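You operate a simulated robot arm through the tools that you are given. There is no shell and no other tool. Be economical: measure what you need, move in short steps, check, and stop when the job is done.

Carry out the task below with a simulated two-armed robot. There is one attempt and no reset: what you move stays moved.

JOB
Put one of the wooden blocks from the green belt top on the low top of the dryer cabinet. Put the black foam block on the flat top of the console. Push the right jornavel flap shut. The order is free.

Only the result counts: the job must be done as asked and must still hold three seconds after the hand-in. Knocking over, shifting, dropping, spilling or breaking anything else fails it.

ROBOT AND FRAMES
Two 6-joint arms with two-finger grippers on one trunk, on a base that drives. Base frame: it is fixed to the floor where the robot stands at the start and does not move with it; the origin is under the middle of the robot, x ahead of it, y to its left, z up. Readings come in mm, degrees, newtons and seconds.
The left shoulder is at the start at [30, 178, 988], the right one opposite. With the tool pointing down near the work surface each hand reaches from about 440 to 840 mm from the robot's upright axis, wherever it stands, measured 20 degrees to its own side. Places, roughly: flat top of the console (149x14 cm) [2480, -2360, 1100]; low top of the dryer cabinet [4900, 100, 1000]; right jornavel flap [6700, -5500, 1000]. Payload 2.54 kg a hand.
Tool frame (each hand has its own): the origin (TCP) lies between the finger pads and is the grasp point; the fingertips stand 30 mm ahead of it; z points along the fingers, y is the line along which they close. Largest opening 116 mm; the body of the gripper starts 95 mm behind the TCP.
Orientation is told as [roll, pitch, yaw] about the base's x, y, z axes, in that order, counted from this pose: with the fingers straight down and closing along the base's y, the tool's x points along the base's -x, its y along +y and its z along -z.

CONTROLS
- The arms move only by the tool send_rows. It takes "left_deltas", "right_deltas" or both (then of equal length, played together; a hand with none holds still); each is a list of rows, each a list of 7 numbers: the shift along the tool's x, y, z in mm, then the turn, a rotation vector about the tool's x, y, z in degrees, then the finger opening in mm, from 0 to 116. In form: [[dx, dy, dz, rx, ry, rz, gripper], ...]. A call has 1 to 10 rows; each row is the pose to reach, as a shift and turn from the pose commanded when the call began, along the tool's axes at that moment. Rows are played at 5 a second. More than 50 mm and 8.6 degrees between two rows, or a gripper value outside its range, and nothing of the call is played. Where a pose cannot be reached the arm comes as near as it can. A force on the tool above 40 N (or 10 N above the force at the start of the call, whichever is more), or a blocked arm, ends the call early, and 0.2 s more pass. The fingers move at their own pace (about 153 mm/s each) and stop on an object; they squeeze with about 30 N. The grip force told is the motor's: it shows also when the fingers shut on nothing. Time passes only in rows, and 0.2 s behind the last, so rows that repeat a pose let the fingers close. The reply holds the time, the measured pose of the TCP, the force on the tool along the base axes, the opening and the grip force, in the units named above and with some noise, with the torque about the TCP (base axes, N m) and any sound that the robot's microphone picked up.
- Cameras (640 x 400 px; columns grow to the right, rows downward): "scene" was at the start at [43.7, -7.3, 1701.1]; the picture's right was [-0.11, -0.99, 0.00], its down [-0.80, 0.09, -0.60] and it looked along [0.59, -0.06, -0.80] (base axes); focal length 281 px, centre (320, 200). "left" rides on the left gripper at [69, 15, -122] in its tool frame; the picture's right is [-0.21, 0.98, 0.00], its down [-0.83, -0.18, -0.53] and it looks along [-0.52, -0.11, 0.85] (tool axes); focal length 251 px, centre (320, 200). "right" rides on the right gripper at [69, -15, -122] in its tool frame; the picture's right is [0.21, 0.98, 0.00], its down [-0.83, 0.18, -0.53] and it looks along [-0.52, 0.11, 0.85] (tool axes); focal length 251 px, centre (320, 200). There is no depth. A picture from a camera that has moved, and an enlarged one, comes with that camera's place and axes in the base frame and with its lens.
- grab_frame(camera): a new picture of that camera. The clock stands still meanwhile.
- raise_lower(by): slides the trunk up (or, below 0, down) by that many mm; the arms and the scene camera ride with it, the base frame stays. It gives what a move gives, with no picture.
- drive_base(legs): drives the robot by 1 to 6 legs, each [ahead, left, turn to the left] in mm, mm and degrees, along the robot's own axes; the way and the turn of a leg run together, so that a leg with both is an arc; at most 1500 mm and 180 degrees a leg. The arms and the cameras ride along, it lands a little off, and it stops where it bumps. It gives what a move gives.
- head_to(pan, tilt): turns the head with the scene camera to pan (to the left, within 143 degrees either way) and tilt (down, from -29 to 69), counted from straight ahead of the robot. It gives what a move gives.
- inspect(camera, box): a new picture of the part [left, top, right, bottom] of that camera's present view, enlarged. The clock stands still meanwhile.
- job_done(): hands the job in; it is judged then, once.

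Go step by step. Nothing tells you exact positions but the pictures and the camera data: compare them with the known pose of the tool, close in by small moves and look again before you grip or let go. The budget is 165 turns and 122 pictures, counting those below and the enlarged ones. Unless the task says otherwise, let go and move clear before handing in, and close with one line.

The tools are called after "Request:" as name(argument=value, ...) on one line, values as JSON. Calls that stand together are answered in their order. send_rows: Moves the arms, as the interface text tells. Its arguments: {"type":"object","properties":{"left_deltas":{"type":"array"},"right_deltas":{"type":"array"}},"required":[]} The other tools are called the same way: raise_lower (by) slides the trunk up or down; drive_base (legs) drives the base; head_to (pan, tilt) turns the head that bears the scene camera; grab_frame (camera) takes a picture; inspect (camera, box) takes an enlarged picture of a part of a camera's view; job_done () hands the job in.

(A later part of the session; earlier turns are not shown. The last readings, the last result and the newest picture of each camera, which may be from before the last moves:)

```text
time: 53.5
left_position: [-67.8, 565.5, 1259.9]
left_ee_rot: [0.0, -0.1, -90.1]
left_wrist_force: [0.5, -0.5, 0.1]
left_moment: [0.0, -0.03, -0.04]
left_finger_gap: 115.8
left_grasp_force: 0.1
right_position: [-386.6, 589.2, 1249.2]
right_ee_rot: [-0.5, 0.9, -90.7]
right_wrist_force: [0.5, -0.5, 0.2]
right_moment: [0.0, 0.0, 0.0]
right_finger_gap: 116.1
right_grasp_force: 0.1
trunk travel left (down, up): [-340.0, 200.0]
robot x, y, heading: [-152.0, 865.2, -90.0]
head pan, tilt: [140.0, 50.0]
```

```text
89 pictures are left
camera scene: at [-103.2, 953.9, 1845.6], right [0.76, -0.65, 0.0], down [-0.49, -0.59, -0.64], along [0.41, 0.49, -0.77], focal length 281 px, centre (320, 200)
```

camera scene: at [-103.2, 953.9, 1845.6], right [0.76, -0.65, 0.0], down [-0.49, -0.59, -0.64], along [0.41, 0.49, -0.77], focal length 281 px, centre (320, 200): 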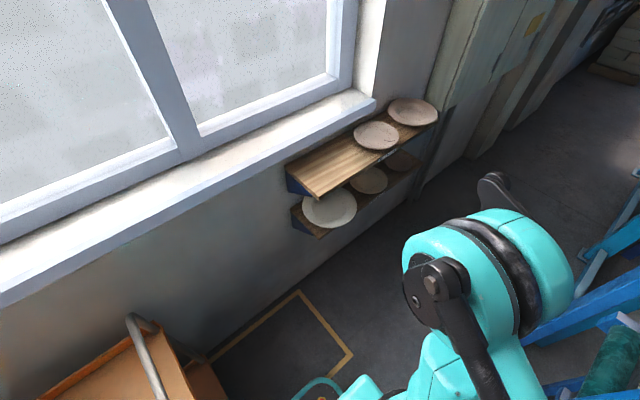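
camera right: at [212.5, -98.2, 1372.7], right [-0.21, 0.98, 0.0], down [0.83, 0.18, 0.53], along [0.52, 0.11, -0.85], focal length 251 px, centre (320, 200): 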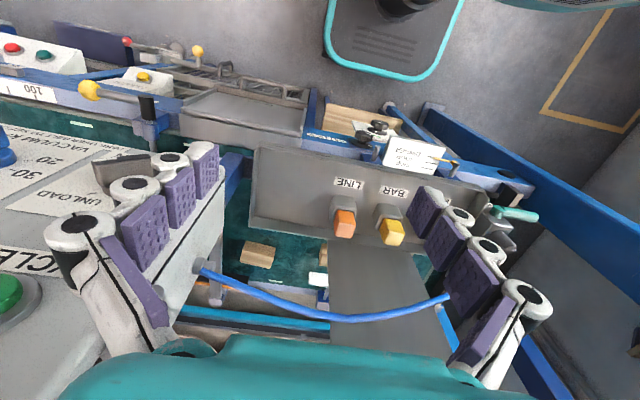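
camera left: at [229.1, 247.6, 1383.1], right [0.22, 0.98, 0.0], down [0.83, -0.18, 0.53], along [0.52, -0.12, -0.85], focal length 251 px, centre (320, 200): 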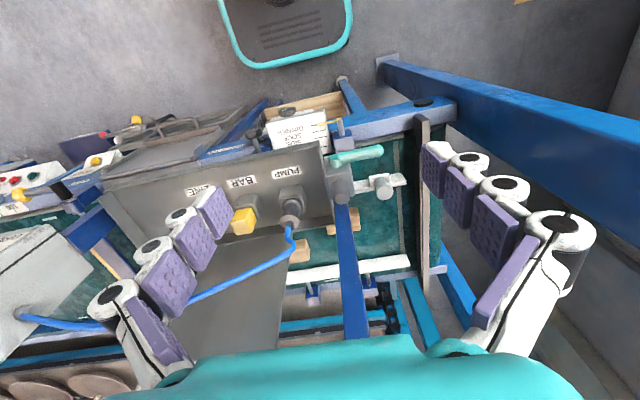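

The trolley stands as before. I strafe clear of it first, then back into the aisle and go on.

Request:
drive_base(legs=[[25, 0, 0], [0, 270, 0], [-260, 0, 0]])

Request:
head_to(pan=40, tilt=45)

Request:
grab_frame(camera="scene")

```text
time: 57.2
left_position: [197.9, 797.5, 1261.9]
left_ee_rot: [0.1, -0.1, -90.3]
left_wrist_force: [0.6, 0.8, 0.4]
left_moment: [-0.01, 0.01, -0.01]
left_finger_gap: 116.0
left_grasp_force: 0.1
right_position: [-120.2, 822.5, 1250.2]
right_ee_rot: [-0.5, 0.9, -90.9]
right_wrist_force: [0.8, 0.1, -0.1]
right_moment: [-0.01, 0.02, 0.0]
right_finger_gap: 116.0
right_grasp_force: 0.1
trunk travel left (down, up): [-340.0, 200.0]
robot x, y, heading: [116.9, 1094.5, -90.3]
head pan, tilt: [140.0, 50.0]
```

```text
time: 59.0
left_position: [198.8, 796.4, 1260.8]
left_ee_rot: [0.1, -0.1, -90.3]
left_wrist_force: [0.0, -0.2, -0.4]
left_moment: [-0.01, -0.04, 0.01]
left_finger_gap: 115.9
left_grasp_force: 0.0
right_position: [-120.8, 821.1, 1249.8]
right_ee_rot: [-0.5, 1.0, -90.9]
right_wrist_force: [-0.2, -0.3, 1.0]
right_moment: [-0.01, 0.02, -0.01]
right_finger_gap: 116.0
right_grasp_force: 0.0
trunk travel left (down, up): [-340.0, 200.0]
robot x, y, heading: [110.7, 1093.6, -90.3]
head pan, tilt: [40.0, 45.0]
```

```text
88 pictures are left
camera scene: at [165.9, 1064.9, 1852.5], right [-0.77, -0.64, 0.0], down [-0.45, 0.54, -0.71], along [0.45, -0.54, -0.71], focal length 281 px, centre (320, 200)
```

scene: 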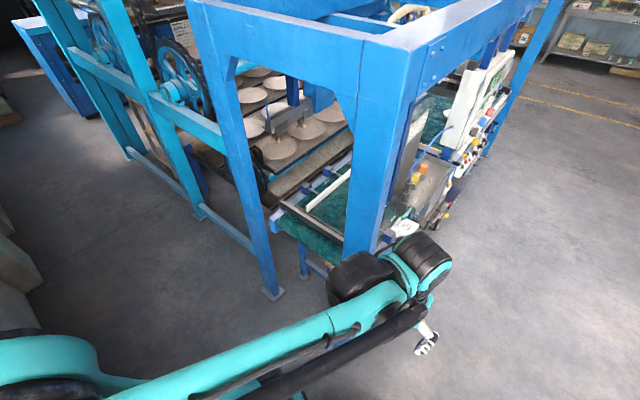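

Request:
drive_base(legs=[[0, 690, 0]])

Request:
head_to(pan=-5, tilt=45)

Request:
grab_frame(camera="scene")

```text
time: 62.9
left_position: [903.9, 792.5, 1260.8]
left_ee_rot: [0.0, -0.1, -90.2]
left_wrist_force: [-0.6, -0.9, -0.3]
left_moment: [-0.03, -0.02, -0.03]
left_finger_gap: 116.0
left_grasp_force: 0.0
right_position: [585.7, 817.7, 1250.4]
right_ee_rot: [-0.5, 0.9, -90.7]
right_wrist_force: [-0.3, 0.3, 0.1]
right_moment: [0.0, 0.0, -0.02]
right_finger_gap: 116.2
right_grasp_force: 0.0
trunk travel left (down, up): [-340.0, 200.0]
robot x, y, heading: [814.4, 1088.8, -90.5]
head pan, tilt: [40.0, 45.0]
```

```text
time: 64.0
left_position: [903.8, 793.6, 1259.8]
left_ee_rot: [0.0, -0.1, -90.2]
left_wrist_force: [0.1, -0.7, 1.0]
left_moment: [-0.02, 0.03, 0.01]
left_finger_gap: 116.0
left_grasp_force: 0.0
right_position: [584.5, 818.6, 1249.6]
right_ee_rot: [-0.5, 1.0, -90.7]
right_wrist_force: [0.1, 0.5, 0.6]
right_moment: [0.03, 0.04, -0.01]
right_finger_gap: 115.9
right_grasp_force: 0.0
trunk travel left (down, up): [-340.0, 200.0]
robot x, y, heading: [818.3, 1094.9, -90.2]
head pan, tilt: [-5.0, 45.0]
```

```text
87 pictures are left
camera scene: at [811.9, 1043.0, 1852.5], right [-1.0, 0.09, 0.0], down [0.06, 0.7, -0.71], along [-0.06, -0.7, -0.71], focal length 281 px, centre (320, 200)
```

scene: 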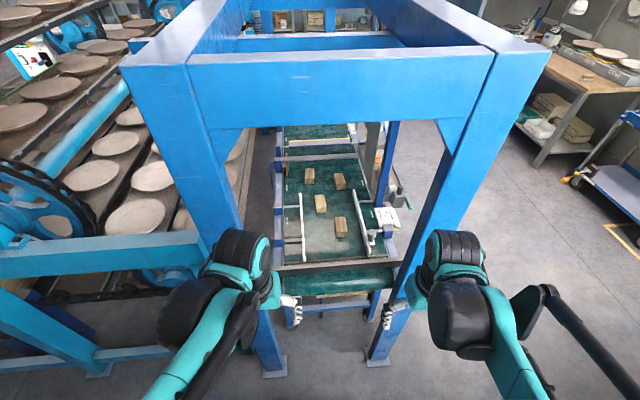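

The belt end lies ahead with four blocks; the nearest is at about (651,225). I drive 115 mm closer and bring the right hand over it in stages.

Request:
drive_base(legs=[[115, 0, 0]])

Request:
send_rows(right_deltas=[[0, 20, 40, 0, 0, 0, 90], [0, 40, 80, 0, 0, 0, 90], [0, 62, 130, 0, 0, 0, 90], [-45, 62, 145, 0, 0, 0, 90], [-90, 62, 145, 0, 0, 0, 90], [-135, 62, 145, 0, 0, 0, 90], [-180, 62, 145, 0, 0, 0, 90], [-225, 62, 145, 0, 0, 0, 90]])

Request:
grab_frame(camera="scene")

Request:
grab_frame(camera="right")

```text
time: 65.2
left_position: [904.7, 675.3, 1260.3]
left_ee_rot: [0.1, -0.2, -90.0]
left_wrist_force: [-0.1, -0.1, -0.1]
left_moment: [0.0, -0.03, 0.0]
left_finger_gap: 116.4
left_grasp_force: 0.1
right_position: [585.8, 698.5, 1249.9]
right_ee_rot: [-0.5, 1.0, -90.7]
right_wrist_force: [0.3, 0.5, -0.2]
right_moment: [0.01, 0.03, -0.03]
right_finger_gap: 116.1
right_grasp_force: 0.0
trunk travel left (down, up): [-340.0, 200.0]
robot x, y, heading: [816.7, 972.8, -90.0]
head pan, tilt: [-5.0, 45.0]
```

```text
refused: row 3 steps farther than a row can; nothing moved
```

```text
86 pictures are left
camera scene: at [811.4, 923.8, 1852.5], right [-1.0, 0.09, 0.0], down [0.06, 0.7, -0.71], along [-0.06, -0.7, -0.71], focal length 281 px, centre (320, 200)
```

scene: 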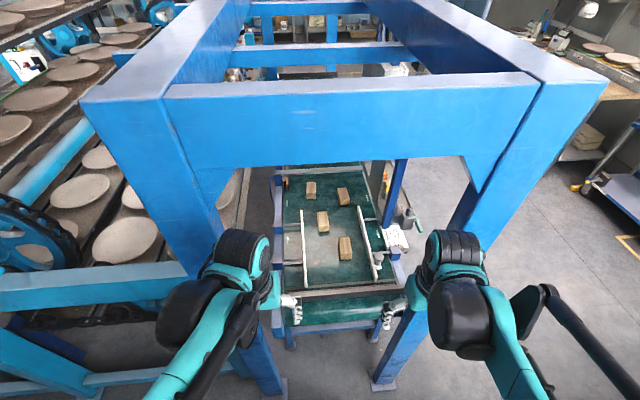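

```text
85 pictures are left
camera right: at [572.8, 764.5, 1372.7], right [0.98, 0.2, 0.0], down [0.18, -0.84, 0.52], along [0.1, -0.51, -0.86], focal length 251 px, centre (320, 200)
```

right: 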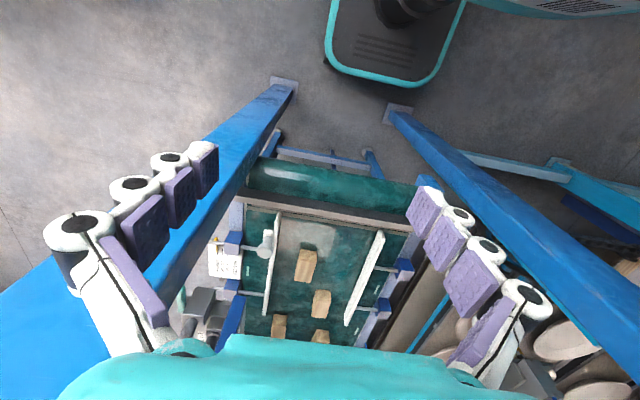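

Both cameras put the block at (643,229). Now moving the right hand in smaller steps.

Request:
send_rows(right_deltas=[[0, 20, 40, 0, 0, 0, 90], [0, 40, 80, 0, 0, 0, 90], [0, 63, 115, 0, 0, 0, 90], [-45, 63, 130, 0, 0, 0, 90], [-90, 63, 140, 0, 0, 0, 90], [-135, 63, 140, 0, 0, 0, 90], [-180, 63, 140, 0, 0, 0, 90], [-225, 63, 140, 0, 0, 0, 90]])

Request:
send_rows(right_deltas=[[-45, 0, 0, 0, 0, 0, 90], [-90, 0, 0, 0, 0, 0, 90], [-135, 0, 0, 0, 0, 0, 90], [-180, 0, 20, 0, 0, 0, 90], [-220, 0, 40, 0, 0, 0, 90], [-245, 0, 80, 0, 0, 0, 90]])

Request:
grab_frame(camera="right")

Request:
grab_frame(camera="scene")

```text
time: 67.0
left_position: [903.4, 673.4, 1259.9]
left_ee_rot: [0.1, -0.1, -90.1]
left_wrist_force: [0.3, -0.5, -0.2]
left_moment: [0.03, 0.01, 0.0]
left_finger_gap: 116.0
left_grasp_force: 0.1
right_position: [644.3, 473.7, 1106.1]
right_ee_rot: [-0.5, 1.0, -90.7]
right_wrist_force: [0.0, -0.6, -0.8]
right_moment: [0.01, -0.01, 0.02]
right_finger_gap: 90.0
right_grasp_force: 0.1
trunk travel left (down, up): [-340.0, 200.0]
robot x, y, heading: [820.3, 972.0, -90.0]
head pan, tilt: [-5.0, 45.0]
```

```text
time: 68.4
left_position: [902.6, 672.5, 1259.4]
left_ee_rot: [0.0, 0.0, -90.2]
left_wrist_force: [-0.4, -0.1, 0.4]
left_moment: [0.05, -0.02, 0.01]
left_finger_gap: 116.0
left_grasp_force: 0.0
right_position: [640.6, 229.5, 1018.4]
right_ee_rot: [-0.5, 1.1, -90.7]
right_wrist_force: [0.4, 0.5, -0.6]
right_moment: [0.06, -0.03, -0.05]
right_finger_gap: 90.0
right_grasp_force: 0.1
trunk travel left (down, up): [-340.0, 200.0]
robot x, y, heading: [814.3, 971.0, -90.1]
head pan, tilt: [-5.0, 45.0]
```

```text
84 pictures are left
camera right: at [626.9, 294.4, 1141.7], right [0.98, 0.2, 0.0], down [0.18, -0.84, 0.52], along [0.1, -0.51, -0.86], focal length 251 px, centre (320, 200)
```

right: 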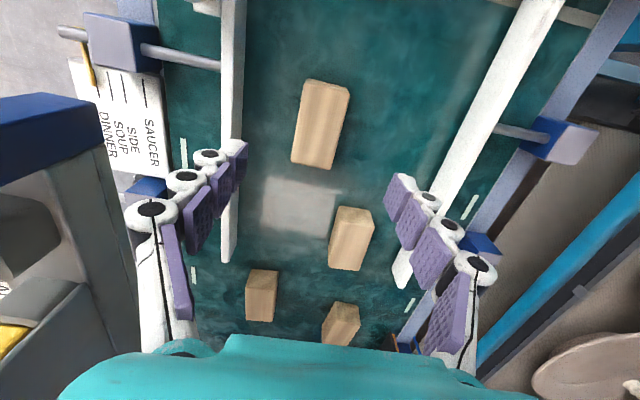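

```text
83 pictures are left
camera scene: at [810.8, 920.5, 1852.3], right [-1.0, 0.09, 0.0], down [0.06, 0.71, -0.71], along [-0.06, -0.7, -0.71], focal length 281 px, centre (320, 200)
```

scene: 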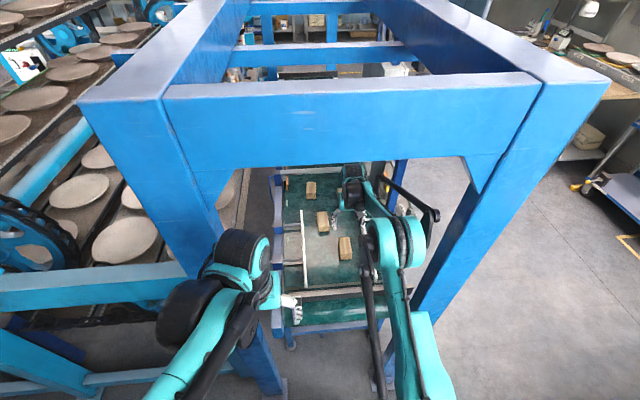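

The open fingers straddle the nearest block's line; it lies at about (640,217), turned ~4°. I descend toward it and look again.

Request:
send_rows(right_deltas=[[-6, 0, 45, 0, 0, -2, 90], [-12, 0, 90, 0, 0, -4, 90], [-12, 0, 120, 0, 0, -4, 90], [-12, 0, 145, 0, 0, -4, 90]])

Request:
grab_frame(camera="right")

Request:
inspect(camera="scene", box=[280, 160, 440, 290])

```text
time: 69.4
left_position: [904.2, 674.6, 1261.0]
left_ee_rot: [0.1, -0.1, -90.1]
left_wrist_force: [-0.2, -0.1, 0.2]
left_moment: [-0.05, -0.03, -0.01]
left_finger_gap: 116.0
left_grasp_force: 0.0
right_position: [638.6, 238.6, 885.6]
right_ee_rot: [-0.4, 1.0, -86.7]
right_wrist_force: [0.2, 0.1, 0.1]
right_moment: [-0.04, -0.01, 0.0]
right_finger_gap: 90.1
right_grasp_force: 0.1
right hand out of reach, approached as far as the arm can: row 3, 4
trunk travel left (down, up): [-340.0, 200.0]
robot x, y, heading: [817.6, 971.3, -90.0]
head pan, tilt: [-5.0, 45.0]
```

```text
82 pictures are left
camera right: at [622.1, 302.7, 1008.9], right [0.96, 0.27, 0.0], down [0.23, -0.82, 0.52], along [0.14, -0.5, -0.85], focal length 251 px, centre (320, 200)
```

right: 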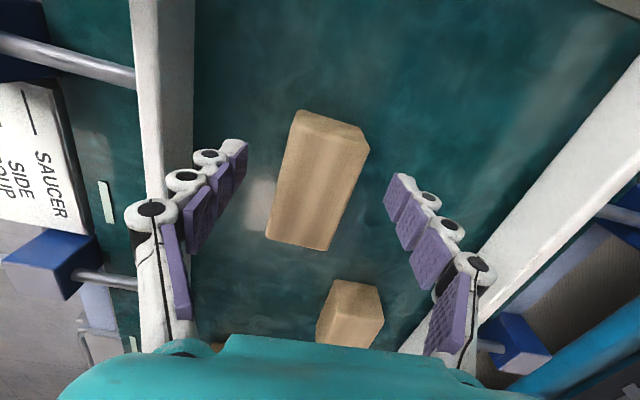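

```text
3.08 times, centred on (360, 225) of scene
camera zoom: at [811.2, 923.3, 1852.5], right [-1.0, 0.09, 0.0], down [0.06, 0.7, -0.71], along [-0.06, -0.7, -0.71], focal length 866 px, centre (197, 123)
```

zoom: 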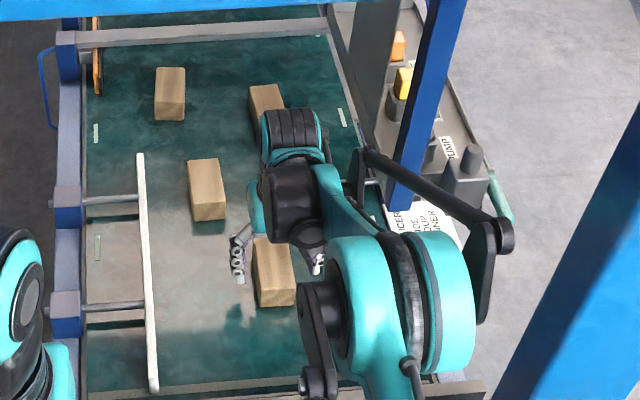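

The arm was at its reach limit with the trunk this high. I lift, lower the trunk and square the yaw; the block measures x 618–668, y 163–258.

Request:
send_rows(right_deltas=[[0, 0, -50, 0, 0, 1.5, 90], [0, 0, -100, 0, 0, 3.5, 90]])

Request:
raise_lower(by=-110)

Request:
grab_frame(camera="right")

```text
time: 70.0
left_position: [903.2, 675.2, 1260.4]
left_ee_rot: [0.0, -0.1, -90.1]
left_wrist_force: [0.7, 1.2, 0.4]
left_moment: [-0.01, -0.01, -0.03]
left_finger_gap: 116.2
left_grasp_force: 0.1
right_position: [641.2, 236.5, 985.6]
right_ee_rot: [-0.6, 0.9, -90.3]
right_wrist_force: [0.1, 1.8, 0.1]
right_moment: [0.03, 0.01, 0.0]
right_finger_gap: 90.2
right_grasp_force: 0.1
trunk travel left (down, up): [-340.0, 200.0]
robot x, y, heading: [822.1, 973.2, -90.0]
head pan, tilt: [-5.0, 45.0]
```

```text
time: 71.5
left_position: [902.8, 675.1, 1151.2]
left_ee_rot: [0.0, -0.2, -90.1]
left_wrist_force: [-0.2, 0.0, 0.6]
left_moment: [0.01, -0.01, 0.01]
left_finger_gap: 116.0
left_grasp_force: 0.0
right_position: [640.3, 235.5, 874.8]
right_ee_rot: [-0.5, 1.1, -90.2]
right_wrist_force: [0.7, 0.2, 0.1]
right_moment: [-0.01, -0.03, 0.01]
right_finger_gap: 90.1
right_grasp_force: 0.0
trunk travel left (down, up): [-230.0, 310.0]
robot x, y, heading: [818.8, 969.4, -90.2]
head pan, tilt: [-5.0, 45.0]
```

```text
80 pictures are left
camera right: at [627.5, 301.0, 998.4], right [0.98, 0.21, 0.0], down [0.18, -0.84, 0.52], along [0.11, -0.51, -0.86], focal length 251 px, centre (320, 200)
```

right: 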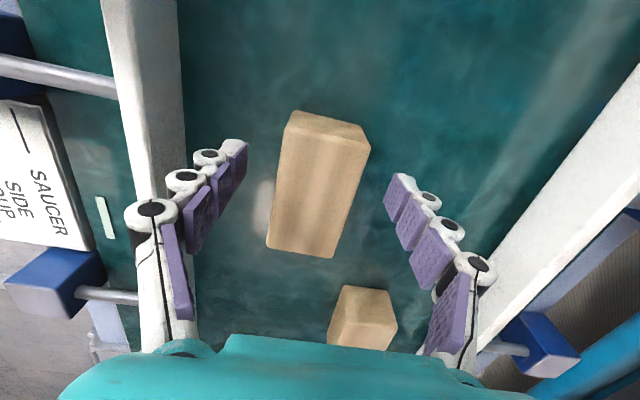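

Block height ≈50 (belt z≈798). I centre, go down to TCP z≈836 and close.

Request:
send_rows(right_deltas=[[-24, 3, 0, 0, 0, 0, 90], [-24, 3, 20, 0, 0, 0, 90], [-24, 3, 37, 0, 0, 0, 90], [-24, 3, 37, 0, 0, 0, 40], [-24, 3, 37, 0, 0, 0, 40], [-24, 3, 37, 0, 0, 0, 40]])

Request:
grab_frame(camera="right")

```text
time: 72.4
left_position: [906.5, 679.0, 1151.4]
left_ee_rot: [-0.1, -0.4, -89.9]
left_wrist_force: [0.4, 0.6, 0.3]
left_moment: [0.01, 0.0, 0.0]
left_finger_gap: 116.0
left_grasp_force: 0.1
right_position: [651.4, 212.9, 847.2]
right_ee_rot: [-0.2, 0.5, -89.9]
right_wrist_force: [11.7, -1.7, 48.1]
right_moment: [-0.56, -1.08, -0.01]
right_finger_gap: 61.1
right_grasp_force: 15.8
trunk travel left (down, up): [-230.0, 310.0]
robot x, y, heading: [818.8, 975.8, -90.0]
head pan, tilt: [-5.0, 45.0]
stopped in row 4 (right hand): the force on the tool passed its limit at 48 N (the readings are from after the stop); the commanded pose is now the measured one
```

```text
79 pictures are left
camera right: at [637.1, 280.0, 969.9], right [0.98, 0.22, 0.0], down [0.18, -0.83, 0.53], along [0.11, -0.51, -0.85], focal length 251 px, centre (320, 200)
```

right: 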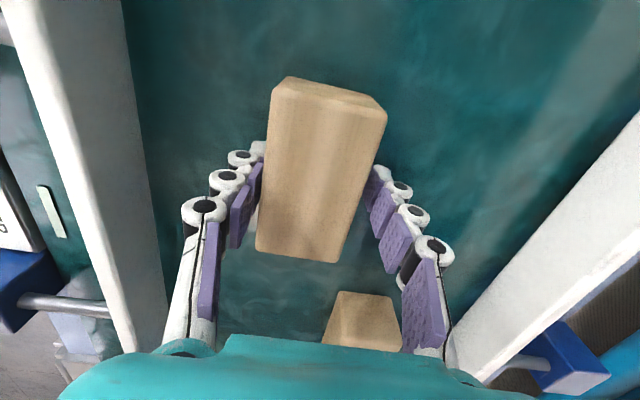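

The fingertips press the belt (belt nearer z≈815). I lift 8 mm and close.

Request:
send_rows(right_deltas=[[0, 0, -8, 0, 0, 0, 75], [0, -4, -8, 0, 0, 0, 62], [0, -4, -8, 0, 0, 0, 30], [0, -4, -8, 0, 0, 0, 30], [0, -4, -8, 0, 0, 0, 30]])

Request:
grab_frame(camera="right")

```text
time: 73.6
left_position: [905.9, 674.6, 1150.8]
left_ee_rot: [-0.1, -0.2, -90.0]
left_wrist_force: [-0.3, -0.4, 0.6]
left_moment: [-0.01, 0.01, 0.01]
left_finger_gap: 116.2
left_grasp_force: 0.1
right_position: [643.0, 212.4, 849.4]
right_ee_rot: [-0.2, 0.8, -90.0]
right_wrist_force: [6.6, 0.5, 6.4]
right_moment: [-0.03, -0.38, 0.12]
right_finger_gap: 48.8
right_grasp_force: 29.7
trunk travel left (down, up): [-230.0, 310.0]
robot x, y, heading: [819.5, 975.1, -90.3]
head pan, tilt: [-5.0, 45.0]
```

```text
78 pictures are left
camera right: at [629.2, 277.9, 971.7], right [0.98, 0.21, 0.0], down [0.18, -0.83, 0.52], along [0.11, -0.51, -0.85], focal length 251 px, centre (320, 200)
```

right: 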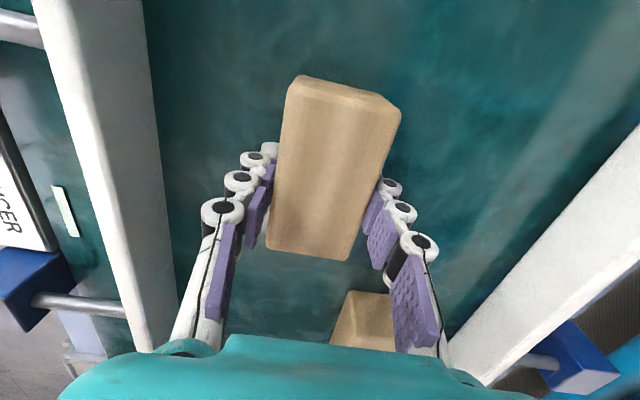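

Gripped at 48.8 mm. I lift slightly and check.

Request:
send_rows(right_deltas=[[0, 0, -20, 0, 0, 0, 30], [0, 0, -50, 0, 0, 0, 30], [0, 0, -90, 0, 0, 0, 30]])

Request:
grab_frame(camera="right")

```text
time: 74.4
left_position: [904.0, 675.8, 1152.3]
left_ee_rot: [0.0, -0.2, -90.0]
left_wrist_force: [0.0, 0.3, 0.0]
left_moment: [-0.02, 0.0, 0.01]
left_finger_gap: 116.2
left_grasp_force: 0.0
right_position: [641.5, 210.8, 939.3]
right_ee_rot: [-0.2, 0.7, -90.0]
right_wrist_force: [0.3, 0.4, -0.3]
right_moment: [-0.04, 0.01, 0.0]
right_finger_gap: 49.1
right_grasp_force: 30.4
trunk travel left (down, up): [-230.0, 310.0]
robot x, y, heading: [818.3, 972.1, -90.1]
head pan, tilt: [-5.0, 45.0]
```

```text
77 pictures are left
camera right: at [628.2, 277.8, 1060.5], right [0.98, 0.21, 0.0], down [0.18, -0.83, 0.52], along [0.11, -0.51, -0.85], focal length 251 px, centre (320, 200)
```

right: 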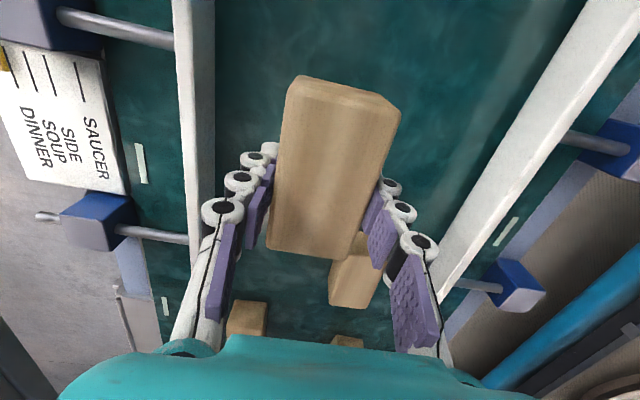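

The block is held. I retract up and out from the gantry.

Request:
send_rows(right_deltas=[[0, 0, -45, 0, 0, 0, 30], [0, 0, -90, 0, 0, 0, 30], [0, 0, -140, 0, 0, 0, 30], [45, 0, -140, 0, 0, 0, 30], [90, 0, -140, 0, 0, 0, 30], [135, 0, -140, 0, 0, 0, 30], [180, 0, -140, 0, 0, 0, 30], [225, 0, -140, 0, 0, 0, 30]])

Request:
send_rows(right_deltas=[[45, 0, 0, 0, 0, 0, 30], [90, 0, 0, 0, 0, 0, 30], [135, 0, 0, 0, 0, 0, 30], [180, 0, 0, 0, 0, 0, 30], [225, 0, 0, 0, 0, 0, 30], [260, 0, 0, 0, 0, 0, 30]])

Request:
head_to(pan=85, tilt=25)

Request:
grab_frame(camera="scene")

```text
time: 76.2
left_position: [904.3, 675.7, 1151.5]
left_ee_rot: [0.0, -0.2, -89.9]
left_wrist_force: [0.3, 0.2, 0.2]
left_moment: [-0.04, 0.0, -0.01]
left_finger_gap: 115.8
left_grasp_force: 0.1
right_position: [643.0, 436.5, 1081.0]
right_ee_rot: [-0.1, 0.7, -90.0]
right_wrist_force: [-0.5, 0.2, -1.5]
right_moment: [-0.03, -0.03, 0.02]
right_finger_gap: 49.3
right_grasp_force: 30.2
trunk travel left (down, up): [-230.0, 310.0]
robot x, y, heading: [816.2, 976.5, -90.2]
head pan, tilt: [-5.0, 45.0]
```

```text
time: 77.6
left_position: [903.7, 677.3, 1150.6]
left_ee_rot: [0.0, -0.2, -90.0]
left_wrist_force: [-0.1, 0.2, -0.2]
left_moment: [-0.08, 0.01, 0.03]
left_finger_gap: 116.0
left_grasp_force: 0.0
right_position: [640.4, 695.9, 1086.1]
right_ee_rot: [0.0, 0.7, -89.9]
right_wrist_force: [-0.3, 0.0, -0.2]
right_moment: [-0.06, 0.05, -0.03]
right_finger_gap: 49.2
right_grasp_force: 29.7
trunk travel left (down, up): [-230.0, 310.0]
robot x, y, heading: [819.3, 972.8, -90.3]
head pan, tilt: [-5.0, 45.0]
```

```text
time: 79.2
left_position: [904.4, 673.7, 1150.3]
left_ee_rot: [0.1, -0.1, -90.0]
left_wrist_force: [-0.3, -0.6, 0.4]
left_moment: [0.01, -0.04, -0.01]
left_finger_gap: 115.9
left_grasp_force: 0.0
right_position: [639.9, 693.6, 1084.3]
right_ee_rot: [-0.1, 0.8, -90.0]
right_wrist_force: [0.7, -0.3, -1.3]
right_moment: [-0.01, 0.02, 0.01]
right_finger_gap: 48.9
right_grasp_force: 29.9
trunk travel left (down, up): [-230.0, 310.0]
robot x, y, heading: [819.0, 975.1, -90.1]
head pan, tilt: [85.0, 25.0]
```

```text
76 pictures are left
camera scene: at [910.4, 996.3, 1773.1], right [-0.09, -1.0, 0.0], down [-0.42, 0.04, -0.91], along [0.9, -0.08, -0.42], focal length 281 px, centre (320, 200)
```

scene: 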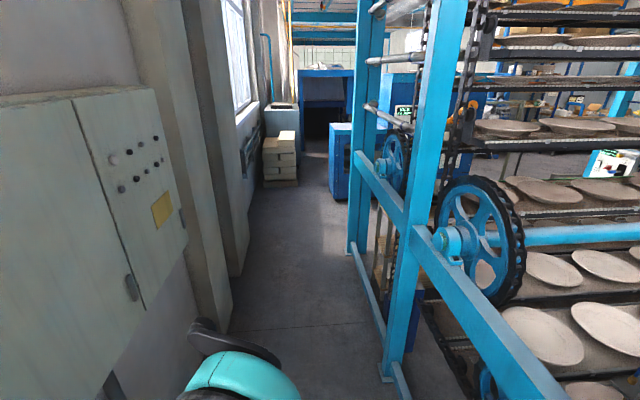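

The aisle runs on in +x to the dryer (the blue box at about (4870,100..480)). I strafe down the aisle sideways, keeping the hands toward the rack with room.

Request:
drive_base(legs=[[-60, 0, 0.3], [0, 1200, 0]])

Request:
grab_frame(camera="scene")

```text
time: 85.8
left_position: [2083.4, 733.4, 1150.5]
left_ee_rot: [0.0, 0.0, -90.3]
left_wrist_force: [-0.8, -1.4, 0.0]
left_moment: [-0.01, 0.04, -0.02]
left_finger_gap: 116.2
left_grasp_force: 0.1
right_position: [1820.3, 753.0, 1086.1]
right_ee_rot: [-0.2, 0.9, -90.2]
right_wrist_force: [0.1, 0.1, -0.5]
right_moment: [-0.01, 0.02, 0.01]
right_finger_gap: 49.1
right_grasp_force: 30.0
trunk travel left (down, up): [-230.0, 310.0]
robot x, y, heading: [1998.6, 1033.8, -90.5]
head pan, tilt: [85.0, 25.0]
```

```text
75 pictures are left
camera scene: at [2091.3, 1055.5, 1773.0], right [-0.09, -1.0, 0.0], down [-0.42, 0.04, -0.91], along [0.9, -0.08, -0.42], focal length 281 px, centre (320, 200)
```

scene: 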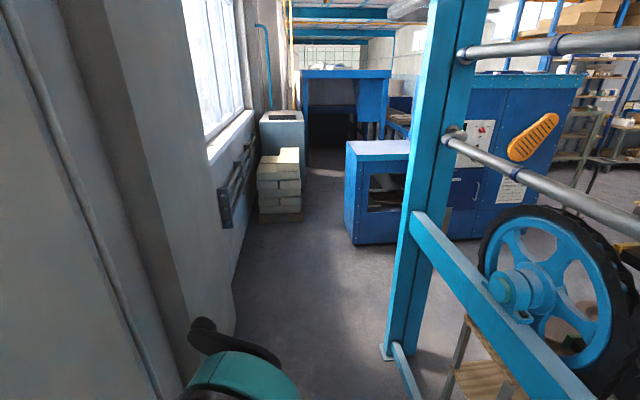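

The low light-blue top is visible ahead (x≈4700–5300, y≈-90…520). I continue down the aisle past the rack.

Request:
drive_base(legs=[[0, 0, 0.5], [0, 1300, 0], [0, 650, 0]])

Request:
head_to(pan=60, tilt=30)

Request:
grab_frame(camera="scene")

Request:
head_to(pan=5, tilt=25)

Request:
grab_frame(camera="scene")

```text
time: 95.8
left_position: [4009.5, 743.7, 1151.1]
left_ee_rot: [0.1, -0.1, -90.1]
left_wrist_force: [-0.4, 0.7, -0.4]
left_moment: [0.01, 0.02, 0.02]
left_finger_gap: 116.0
left_grasp_force: 0.0
right_position: [3745.5, 762.1, 1086.1]
right_ee_rot: [-0.2, 0.9, -90.0]
right_wrist_force: [0.4, -0.1, -1.1]
right_moment: [0.0, 0.02, 0.02]
right_finger_gap: 49.0
right_grasp_force: 30.1
trunk travel left (down, up): [-230.0, 310.0]
robot x, y, heading: [3922.2, 1040.8, -89.9]
head pan, tilt: [85.0, 25.0]
```

```text
time: 96.7
left_position: [4009.2, 743.6, 1150.0]
left_ee_rot: [0.0, -0.1, -90.1]
left_wrist_force: [-0.5, -0.3, 0.3]
left_moment: [-0.02, -0.01, 0.02]
left_finger_gap: 116.0
left_grasp_force: 0.1
right_position: [3746.1, 763.7, 1085.6]
right_ee_rot: [-0.1, 0.8, -90.0]
right_wrist_force: [0.1, -0.7, -2.1]
right_moment: [-0.03, 0.01, 0.0]
right_finger_gap: 48.7
right_grasp_force: 30.3
trunk travel left (down, up): [-230.0, 310.0]
robot x, y, heading: [3921.4, 1041.2, -90.0]
head pan, tilt: [60.0, 30.0]
```

```text
74 pictures are left
camera scene: at [4001.9, 1028.8, 1765.1], right [-0.5, -0.87, 0.0], down [-0.43, 0.25, -0.87], along [0.75, -0.43, -0.5], focal length 281 px, centre (320, 200)
```

scene: 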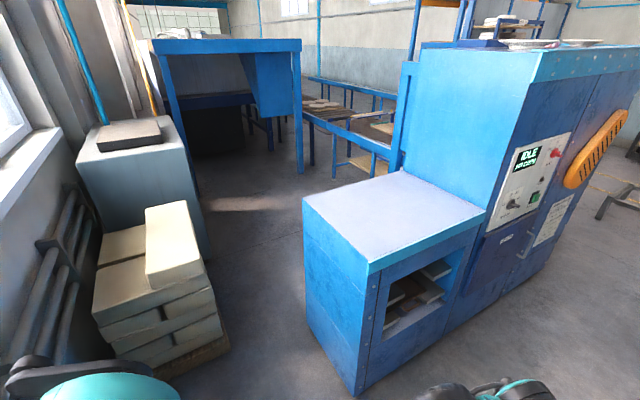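

```text
time: 97.9
left_position: [4008.8, 743.2, 1150.7]
left_ee_rot: [-0.1, -0.1, -90.0]
left_wrist_force: [0.7, -0.3, 0.0]
left_moment: [0.01, -0.01, 0.0]
left_finger_gap: 116.2
left_grasp_force: 0.0
right_position: [3745.3, 763.3, 1084.9]
right_ee_rot: [-0.2, 0.8, -89.9]
right_wrist_force: [0.6, -0.2, -1.1]
right_moment: [0.0, 0.0, 0.0]
right_finger_gap: 48.8
right_grasp_force: 29.9
trunk travel left (down, up): [-230.0, 310.0]
robot x, y, heading: [3923.4, 1045.8, -90.1]
head pan, tilt: [5.0, 25.0]
```

```text
73 pictures are left
camera scene: at [3931.5, 982.3, 1773.1], right [-1.0, -0.09, 0.0], down [-0.04, 0.42, -0.91], along [0.08, -0.9, -0.42], focal length 281 px, centre (320, 200)
```

scene: 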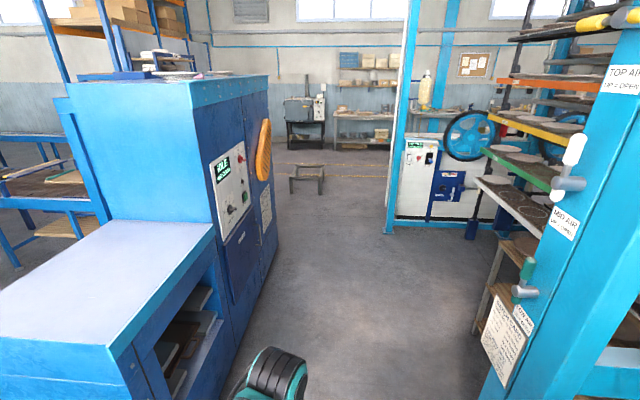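

The low top spans about x 4600–5200, y -310…465, z≈1000. I strafe to x≈4600 and set the block down with the right hand near (4690,330).

Request:
drive_base(legs=[[0, 680, 0]])

Request:
send_rows(right_deltas=[[0, 20, -40, 0, 0, 0, 30], [-20, 60, -60, 0, 0, 0, 30], [-60, 85, -60, 0, 0, 0, 30], [-100, 110, -60, 0, 0, 0, 30], [-140, 135, -60, 0, 0, 0, 30], [-180, 160, -60, 0, 0, 0, 30], [-220, 185, -60, 0, 0, 0, 30]])

Request:
head_to(pan=10, tilt=50)

Request:
grab_frame(camera="scene")

```text
time: 101.7
left_position: [4696.6, 743.9, 1150.1]
left_ee_rot: [0.1, -0.1, -90.0]
left_wrist_force: [0.0, -0.3, 0.3]
left_moment: [0.01, 0.02, 0.0]
left_finger_gap: 116.0
left_grasp_force: 0.1
right_position: [4431.2, 762.5, 1084.9]
right_ee_rot: [-0.2, 0.9, -90.1]
right_wrist_force: [0.7, -0.3, -0.9]
right_moment: [0.0, 0.03, 0.01]
right_finger_gap: 48.8
right_grasp_force: 29.9
trunk travel left (down, up): [-230.0, 310.0]
robot x, y, heading: [4611.2, 1043.4, -90.0]
head pan, tilt: [5.0, 25.0]
```

```text
time: 103.3
left_position: [4695.5, 741.4, 1150.1]
left_ee_rot: [-0.1, 0.0, -90.0]
left_wrist_force: [-0.1, -0.7, -0.3]
left_moment: [0.04, 0.03, -0.02]
left_finger_gap: 116.1
left_grasp_force: 0.0
right_position: [4617.0, 540.0, 1140.3]
right_ee_rot: [-0.3, 0.9, -90.0]
right_wrist_force: [0.1, -1.0, -0.7]
right_moment: [0.02, 0.04, 0.02]
right_finger_gap: 49.2
right_grasp_force: 29.8
trunk travel left (down, up): [-230.0, 310.0]
robot x, y, heading: [4606.4, 1043.3, -90.2]
head pan, tilt: [5.0, 25.0]
```

```text
time: 104.2
left_position: [4694.9, 742.4, 1151.1]
left_ee_rot: [0.0, -0.1, -90.0]
left_wrist_force: [0.8, -0.7, 0.3]
left_moment: [0.01, 0.02, 0.01]
left_finger_gap: 116.2
left_grasp_force: 0.0
right_position: [4617.4, 542.7, 1141.0]
right_ee_rot: [-0.2, 0.8, -90.0]
right_wrist_force: [-0.7, 0.4, -0.6]
right_moment: [0.01, 0.01, 0.0]
right_finger_gap: 49.0
right_grasp_force: 30.4
trunk travel left (down, up): [-230.0, 310.0]
robot x, y, heading: [4611.0, 1046.6, -89.7]
head pan, tilt: [10.0, 50.0]
```

```text
72 pictures are left
camera scene: at [4623.2, 996.8, 1735.6], right [-0.98, -0.17, 0.0], down [-0.13, 0.75, -0.64], along [0.11, -0.63, -0.77], focal length 281 px, centre (320, 200)
```

scene: 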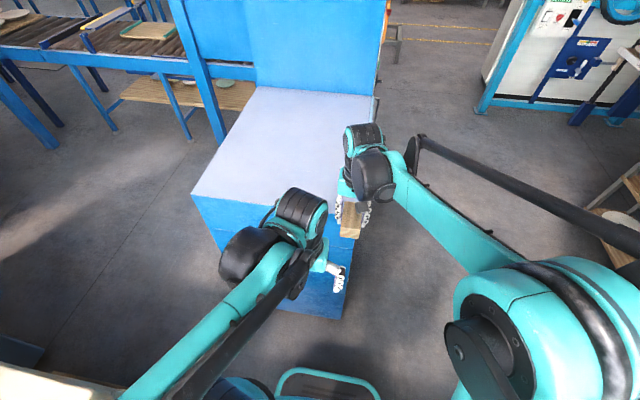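

I shift the left hand aside a bit and bring the block over the top.

Request:
send_rows(left_deltas=[[0, 40, 0, 0, 0, 0, 116], [0, 80, 0, 0, 0, 0, 116], [0, 80, 0, 0, 0, 0, 116], [0, 80, 0, 0, 0, 0, 116], [0, 80, 0, 0, 0, 0, 116], [0, 80, 0, 0, 0, 0, 116]], right_deltas=[[0, 0, 0, 0, 0, 0, 30], [-40, 10, 0, 0, 0, 0, 30], [-85, 20, 0, 0, 0, 0, 30], [-130, 35, 0, 0, 0, 0, 30], [-175, 45, 0, 0, 0, 0, 30], [-212, 55, 0, 0, 0, 0, 30]])

Request:
grab_frame(camera="scene")

Request:
grab_frame(camera="right")

```text
time: 105.6
left_position: [4776.5, 741.3, 1150.7]
left_ee_rot: [0.0, -0.1, -90.0]
left_wrist_force: [0.1, -0.1, -0.4]
left_moment: [0.04, 0.05, -0.02]
left_finger_gap: 115.8
left_grasp_force: 0.0
right_position: [4672.6, 328.7, 1137.9]
right_ee_rot: [-0.2, 0.9, -90.0]
right_wrist_force: [0.1, 0.1, -1.1]
right_moment: [0.06, -0.01, 0.01]
right_finger_gap: 48.8
right_grasp_force: 29.8
trunk travel left (down, up): [-230.0, 310.0]
robot x, y, heading: [4607.2, 1043.1, -90.2]
head pan, tilt: [10.0, 50.0]
```

```text
71 pictures are left
camera scene: at [4623.8, 995.1, 1735.5], right [-0.98, -0.17, 0.0], down [-0.13, 0.76, -0.64], along [0.11, -0.63, -0.77], focal length 281 px, centre (320, 200)
```

scene: 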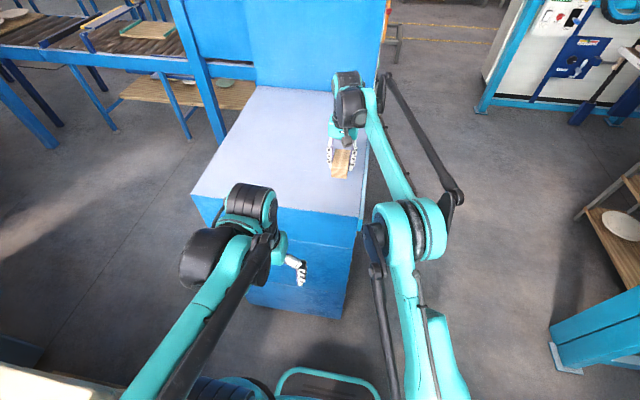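

```text
70 pictures are left
camera right: at [4657.9, 393.7, 1259.9], right [0.98, 0.21, 0.0], down [0.18, -0.83, 0.52], along [0.11, -0.51, -0.85], focal length 251 px, centre (320, 200)
```

right: 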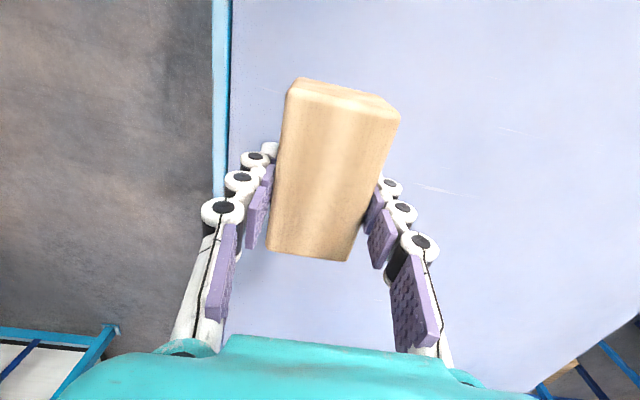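

The edge is at x≈4580; I move 45 mm further in, then lower gently until contact.

Request:
send_rows(right_deltas=[[0, 45, 0, 0, 0, 0, 30], [0, 45, 35, 0, 0, 0, 30], [0, 45, 70, 0, 0, 0, 30], [0, 45, 80, 0, 0, 0, 30], [0, 45, 86, 0, 0, 0, 30], [0, 45, 92, 0, 0, 0, 30], [0, 45, 98, 0, 0, 0, 30]])

Request:
grab_frame(camera="right")

```text
time: 106.4
left_position: [4775.4, 744.7, 1149.9]
left_ee_rot: [0.0, -0.2, -90.1]
left_wrist_force: [-0.1, -1.0, 0.1]
left_moment: [0.01, 0.0, 0.01]
left_finger_gap: 115.8
left_grasp_force: 0.0
right_position: [4716.7, 330.7, 1078.7]
right_ee_rot: [-0.1, 0.8, -90.0]
right_wrist_force: [-2.5, 5.8, 11.0]
right_moment: [0.05, -0.29, 0.16]
right_finger_gap: 49.2
right_grasp_force: 30.0
trunk travel left (down, up): [-230.0, 310.0]
robot x, y, heading: [4608.6, 1041.4, -89.9]
head pan, tilt: [10.0, 50.0]
stopped in row 4 (right hand): the force on the tool passed its limit at 155 N (the readings are from after the stop); the commanded pose is now the measured one
```

```text
69 pictures are left
camera right: at [4702.9, 396.7, 1201.5], right [0.98, 0.21, 0.0], down [0.18, -0.83, 0.52], along [0.11, -0.51, -0.85], focal length 251 px, centre (320, 200)
```

right: 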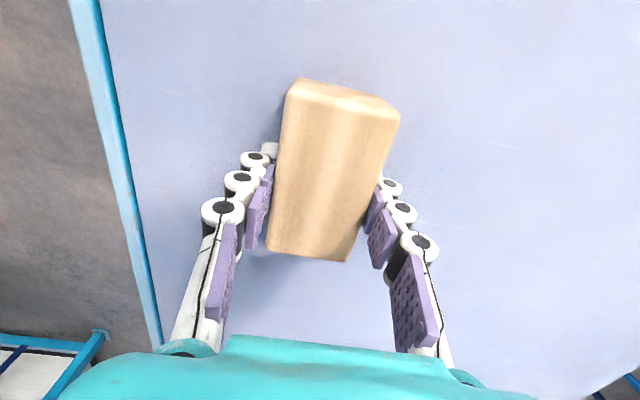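

Contact: the top is at z≈1046. I open and rise.

Request:
send_rows(right_deltas=[[0, 0, 0, 0, 0, 0, 60], [0, 0, 0, 0, 0, 0, 90], [0, 0, 0, 0, 0, 0, 90], [0, 0, -40, 0, 0, 0, 90], [0, 0, -80, 0, 0, 0, 90], [0, 0, -120, 0, 0, 0, 90]])

Request:
grab_frame(camera="right")

```text
time: 107.8
left_position: [4775.1, 744.1, 1151.2]
left_ee_rot: [0.0, -0.1, -90.0]
left_wrist_force: [0.2, 0.9, -0.9]
left_moment: [0.0, 0.0, 0.0]
left_finger_gap: 116.3
left_grasp_force: 0.1
right_position: [4714.1, 338.0, 1174.6]
right_ee_rot: [-0.1, 0.6, -90.0]
right_wrist_force: [0.1, -0.4, 0.4]
right_moment: [-0.03, 0.02, -0.01]
right_finger_gap: 89.6
right_grasp_force: 0.0
right hand out of reach, approached as far as the arm can: row 6
trunk travel left (down, up): [-230.0, 310.0]
robot x, y, heading: [4609.2, 1043.2, -89.9]
head pan, tilt: [10.0, 50.0]
```

```text
68 pictures are left
camera right: at [4699.5, 404.6, 1296.4], right [0.98, 0.21, 0.0], down [0.18, -0.83, 0.53], along [0.11, -0.51, -0.85], focal length 251 px, centre (320, 200)
```

right: 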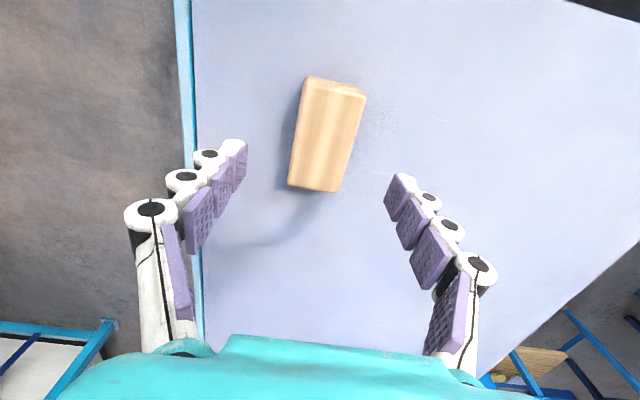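

Block 1 is placed. I retract the right hand and look around for the foam block and console.

Request:
send_rows(right_deltas=[[45, -15, 0, 0, 0, 0, 90], [90, -35, 0, 0, 0, 0, 90], [135, -55, 0, 0, 0, 0, 90], [178, -80, 0, 0, 0, 0, 90], [220, -105, 0, 0, 0, 0, 90], [262, -130, 0, 0, 0, 0, 90], [304, -155, 0, 0, 0, 0, 90], [346, -180, 0, 0, 0, 0, 90], [388, -205, 0, 0, 0, 0, 90], [420, -240, 0, 0, 0, 0, 90]])

Request:
drive_base(legs=[[0, -680, 0]])

Request:
head_to(pan=-20, tilt=15)

Request:
grab_frame(camera="scene")

```text
time: 110.0
left_position: [4769.0, 741.3, 1150.1]
left_ee_rot: [0.4, -0.1, -90.0]
left_wrist_force: [-1.2, -0.2, -0.2]
left_moment: [0.03, -0.18, 0.0]
left_finger_gap: 115.8
left_grasp_force: 0.0
right_position: [4500.8, 416.0, 1262.8]
right_ee_rot: [0.1, 1.2, -90.0]
right_wrist_force: [-2.2, -0.4, 0.1]
right_moment: [0.04, -0.24, -0.02]
right_finger_gap: 90.1
right_grasp_force: 0.1
right hand out of reach, approached as far as the arm can: row 1, 2, 3, 4, 5, 6, 7, 8, 9, 10
trunk travel left (down, up): [-230.0, 310.0]
robot x, y, heading: [4607.5, 1043.9, -90.2]
head pan, tilt: [10.0, 50.0]
```

```text
time: 113.7
left_position: [4094.7, 744.8, 1150.0]
left_ee_rot: [0.0, -0.1, -90.3]
left_wrist_force: [0.0, 0.0, -0.1]
left_moment: [0.01, -0.01, 0.0]
left_finger_gap: 115.9
left_grasp_force: 0.0
right_position: [3827.4, 419.8, 1264.5]
right_ee_rot: [-0.2, 1.2, -90.3]
right_wrist_force: [0.4, 0.1, -0.1]
right_moment: [0.0, 0.0, -0.01]
right_finger_gap: 90.0
right_grasp_force: 0.1
trunk travel left (down, up): [-230.0, 310.0]
robot x, y, heading: [3928.0, 1046.8, -90.3]
head pan, tilt: [10.0, 50.0]
```

```text
time: 114.7
left_position: [4096.1, 745.1, 1150.2]
left_ee_rot: [0.0, -0.1, -90.3]
left_wrist_force: [0.4, -0.3, 0.2]
left_moment: [-0.01, 0.0, 0.03]
left_finger_gap: 116.0
left_grasp_force: 0.0
right_position: [3827.8, 419.1, 1264.1]
right_ee_rot: [-0.2, 1.2, -90.4]
right_wrist_force: [-0.2, 0.1, 0.5]
right_moment: [0.01, 0.0, 0.0]
right_finger_gap: 90.1
right_grasp_force: 0.0
trunk travel left (down, up): [-230.0, 310.0]
robot x, y, heading: [3933.0, 1045.8, -90.2]
head pan, tilt: [-20.0, 15.0]
```

```text
67 pictures are left
camera scene: at [3899.5, 987.6, 1789.2], right [-0.94, 0.35, 0.0], down [0.09, 0.24, -0.97], along [-0.33, -0.91, -0.26], focal length 281 px, centre (320, 200)
```

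scene: 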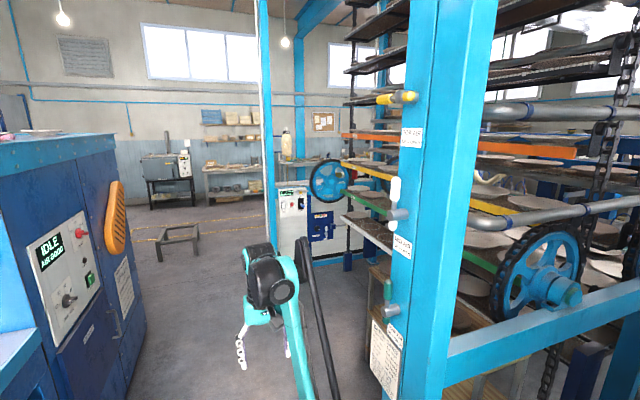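

Before going on I check the placed block and free the right arm's posture.

Request:
head_to(pan=55, tilt=30)

Request:
grab_frame(camera="scene")

Request:
send_rows(right_deltas=[[30, -10, 40, 0, 0, 0, 90], [60, -20, 80, 0, 0, 0, 90], [100, -30, 110, 0, 0, 0, 90], [140, -40, 130, 0, 0, 0, 90], [180, -50, 150, 0, 0, 0, 90]])

```text
time: 116.2
left_position: [4096.5, 743.7, 1151.3]
left_ee_rot: [0.0, -0.1, -90.2]
left_wrist_force: [0.0, -1.2, 0.0]
left_moment: [0.01, -0.01, -0.02]
left_finger_gap: 116.2
left_grasp_force: 0.0
right_position: [3826.7, 420.7, 1262.9]
right_ee_rot: [-0.2, 1.2, -90.4]
right_wrist_force: [-0.7, -0.2, -0.2]
right_moment: [0.01, 0.01, 0.0]
right_finger_gap: 89.7
right_grasp_force: 0.1
trunk travel left (down, up): [-230.0, 310.0]
robot x, y, heading: [3932.1, 1044.9, -90.0]
head pan, tilt: [55.0, 30.0]
```

```text
66 pictures are left
camera scene: at [4005.7, 1022.9, 1765.1], right [-0.58, -0.82, 0.0], down [-0.41, 0.29, -0.87], along [0.71, -0.5, -0.5], focal length 281 px, centre (320, 200)
```

scene: 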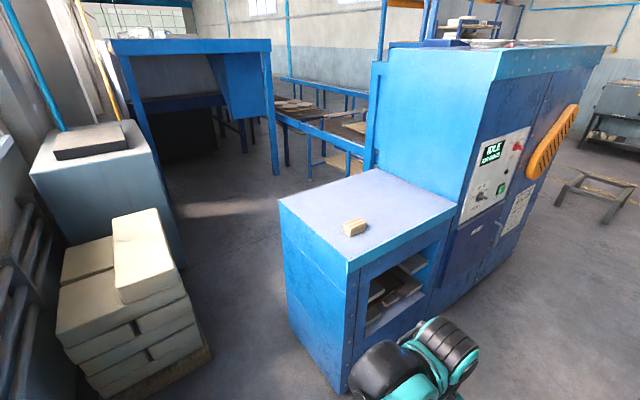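

```text
refused: row 1 steps farther than a row can; nothing moved
```

The block stands well on the dryer top. Now the right arm in smaller steps.

Request:
send_rows(right_deltas=[[20, -5, 30, 0, 0, 0, 90], [40, -10, 60, 0, 0, 0, 90], [70, -15, 90, 0, 0, 0, 90], [105, -20, 110, 0, 0, 0, 90], [140, -30, 120, 0, 0, 0, 90], [180, -40, 125, 0, 0, 0, 90], [225, -50, 125, 0, 0, 0, 90]])

Request:
head_to(pan=20, tilt=10)

Request:
grab_frame(camera="scene")

```text
time: 117.8
left_position: [4095.8, 744.6, 1150.7]
left_ee_rot: [0.0, -0.1, -90.3]
left_wrist_force: [1.4, -0.8, -0.9]
left_moment: [0.04, 0.02, 0.01]
left_finger_gap: 116.0
left_grasp_force: 0.0
right_position: [3828.0, 419.3, 1264.3]
right_ee_rot: [-0.1, 1.2, -90.4]
right_wrist_force: [-0.4, -0.7, -0.4]
right_moment: [-0.01, 0.01, 0.0]
right_finger_gap: 89.8
right_grasp_force: 0.1
right hand out of reach, approached as far as the arm can: row 1, 2, 3, 4, 5, 6, 7
trunk travel left (down, up): [-230.0, 310.0]
robot x, y, heading: [3929.9, 1046.2, -90.2]
head pan, tilt: [55.0, 30.0]
```

```text
time: 118.8
left_position: [4095.6, 743.4, 1151.3]
left_ee_rot: [0.0, -0.1, -90.3]
left_wrist_force: [0.6, -0.7, 0.3]
left_moment: [-0.01, 0.02, -0.01]
left_finger_gap: 116.1
left_grasp_force: 0.0
right_position: [3827.5, 420.5, 1263.0]
right_ee_rot: [-0.2, 1.2, -90.3]
right_wrist_force: [0.1, -0.7, 0.5]
right_moment: [0.0, 0.0, -0.04]
right_finger_gap: 89.8
right_grasp_force: 0.0
trunk travel left (down, up): [-230.0, 310.0]
robot x, y, heading: [3926.4, 1044.1, -90.5]
head pan, tilt: [20.0, 10.0]
```

```text
65 pictures are left
camera scene: at [3963.3, 987.7, 1797.4], right [-0.94, -0.34, 0.0], down [-0.06, 0.16, -0.98], along [0.33, -0.93, -0.17], focal length 281 px, centre (320, 200)
```

scene: 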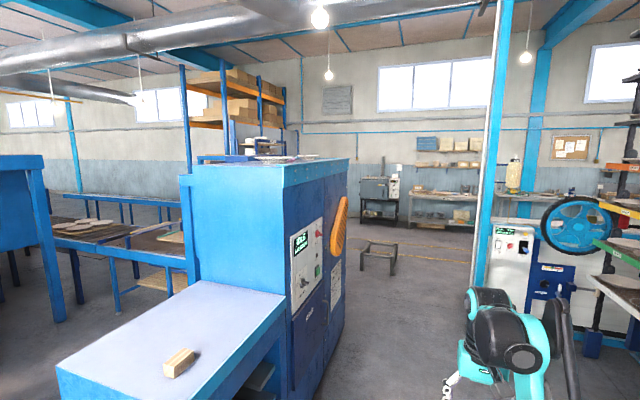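

The right hand's commanded pose has probably drifted inside the body; I step the command back outwards to a reachable pose.

Request:
send_rows(right_deltas=[[-45, 0, 0, 0, 0, 0, 90], [-90, 0, 0, 0, 0, 0, 90], [-135, 0, 0, 0, 0, 0, 90], [-180, 0, 0, 0, 0, 0, 90], [-225, 0, 0, 0, 0, 0, 90], [-270, 0, 0, 0, 0, 0, 90], [-315, 0, 0, 0, 0, 0, 90]])

```text
time: 120.4
left_position: [4096.3, 744.2, 1150.7]
left_ee_rot: [-0.1, 0.0, -90.3]
left_wrist_force: [-0.3, 1.0, -0.1]
left_moment: [0.03, -0.03, 0.0]
left_finger_gap: 116.2
left_grasp_force: 0.1
right_position: [3810.5, 291.7, 1191.8]
right_ee_rot: [-0.2, 1.3, -90.3]
right_wrist_force: [1.1, -0.4, -0.4]
right_moment: [0.05, 0.01, 0.04]
right_finger_gap: 90.1
right_grasp_force: 0.1
right hand out of reach, approached as far as the arm can: row 3, 4, 5, 6, 7
trunk travel left (down, up): [-230.0, 310.0]
robot x, y, heading: [3929.2, 1043.7, -90.5]
head pan, tilt: [20.0, 10.0]
```

Request:
send_rows(right_deltas=[[0, 0, 20, 0, 0, 0, 90], [0, 0, 45, 0, 0, 0, 90], [0, 0, 80, 0, 0, 0, 90]])

Request:
send_rows(right_deltas=[[20, 0, 0, 0, 0, 0, 90], [50, 0, 0, 0, 0, 0, 90], [80, 0, 0, 0, 0, 0, 90]])

```text
time: 121.2
left_position: [4096.0, 742.8, 1150.4]
left_ee_rot: [-0.1, -0.1, -90.3]
left_wrist_force: [0.0, -1.0, -0.3]
left_moment: [0.03, -0.02, -0.02]
left_finger_gap: 116.1
left_grasp_force: 0.0
right_position: [3808.9, 276.7, 1115.3]
right_ee_rot: [-0.2, 1.3, -90.3]
right_wrist_force: [-0.2, 0.8, -0.9]
right_moment: [0.01, 0.01, 0.01]
right_finger_gap: 89.9
right_grasp_force: 0.1
right hand out of reach, approached as far as the arm can: row 3
trunk travel left (down, up): [-230.0, 310.0]
robot x, y, heading: [3929.6, 1047.8, -90.3]
head pan, tilt: [20.0, 10.0]
```

```text
time: 122.0
left_position: [4095.4, 744.2, 1151.3]
left_ee_rot: [0.0, -0.2, -90.3]
left_wrist_force: [0.0, 1.1, 0.3]
left_moment: [0.0, 0.01, -0.02]
left_finger_gap: 116.0
left_grasp_force: 0.1
right_position: [3812.5, 294.1, 1148.3]
right_ee_rot: [-0.2, 1.2, -90.3]
right_wrist_force: [0.4, -0.2, 0.1]
right_moment: [0.02, -0.06, 0.02]
right_finger_gap: 90.3
right_grasp_force: 0.0
right hand out of reach, approached as far as the arm can: row 1, 2, 3
trunk travel left (down, up): [-230.0, 310.0]
robot x, y, heading: [3931.3, 1042.7, -90.4]
head pan, tilt: [20.0, 10.0]
```

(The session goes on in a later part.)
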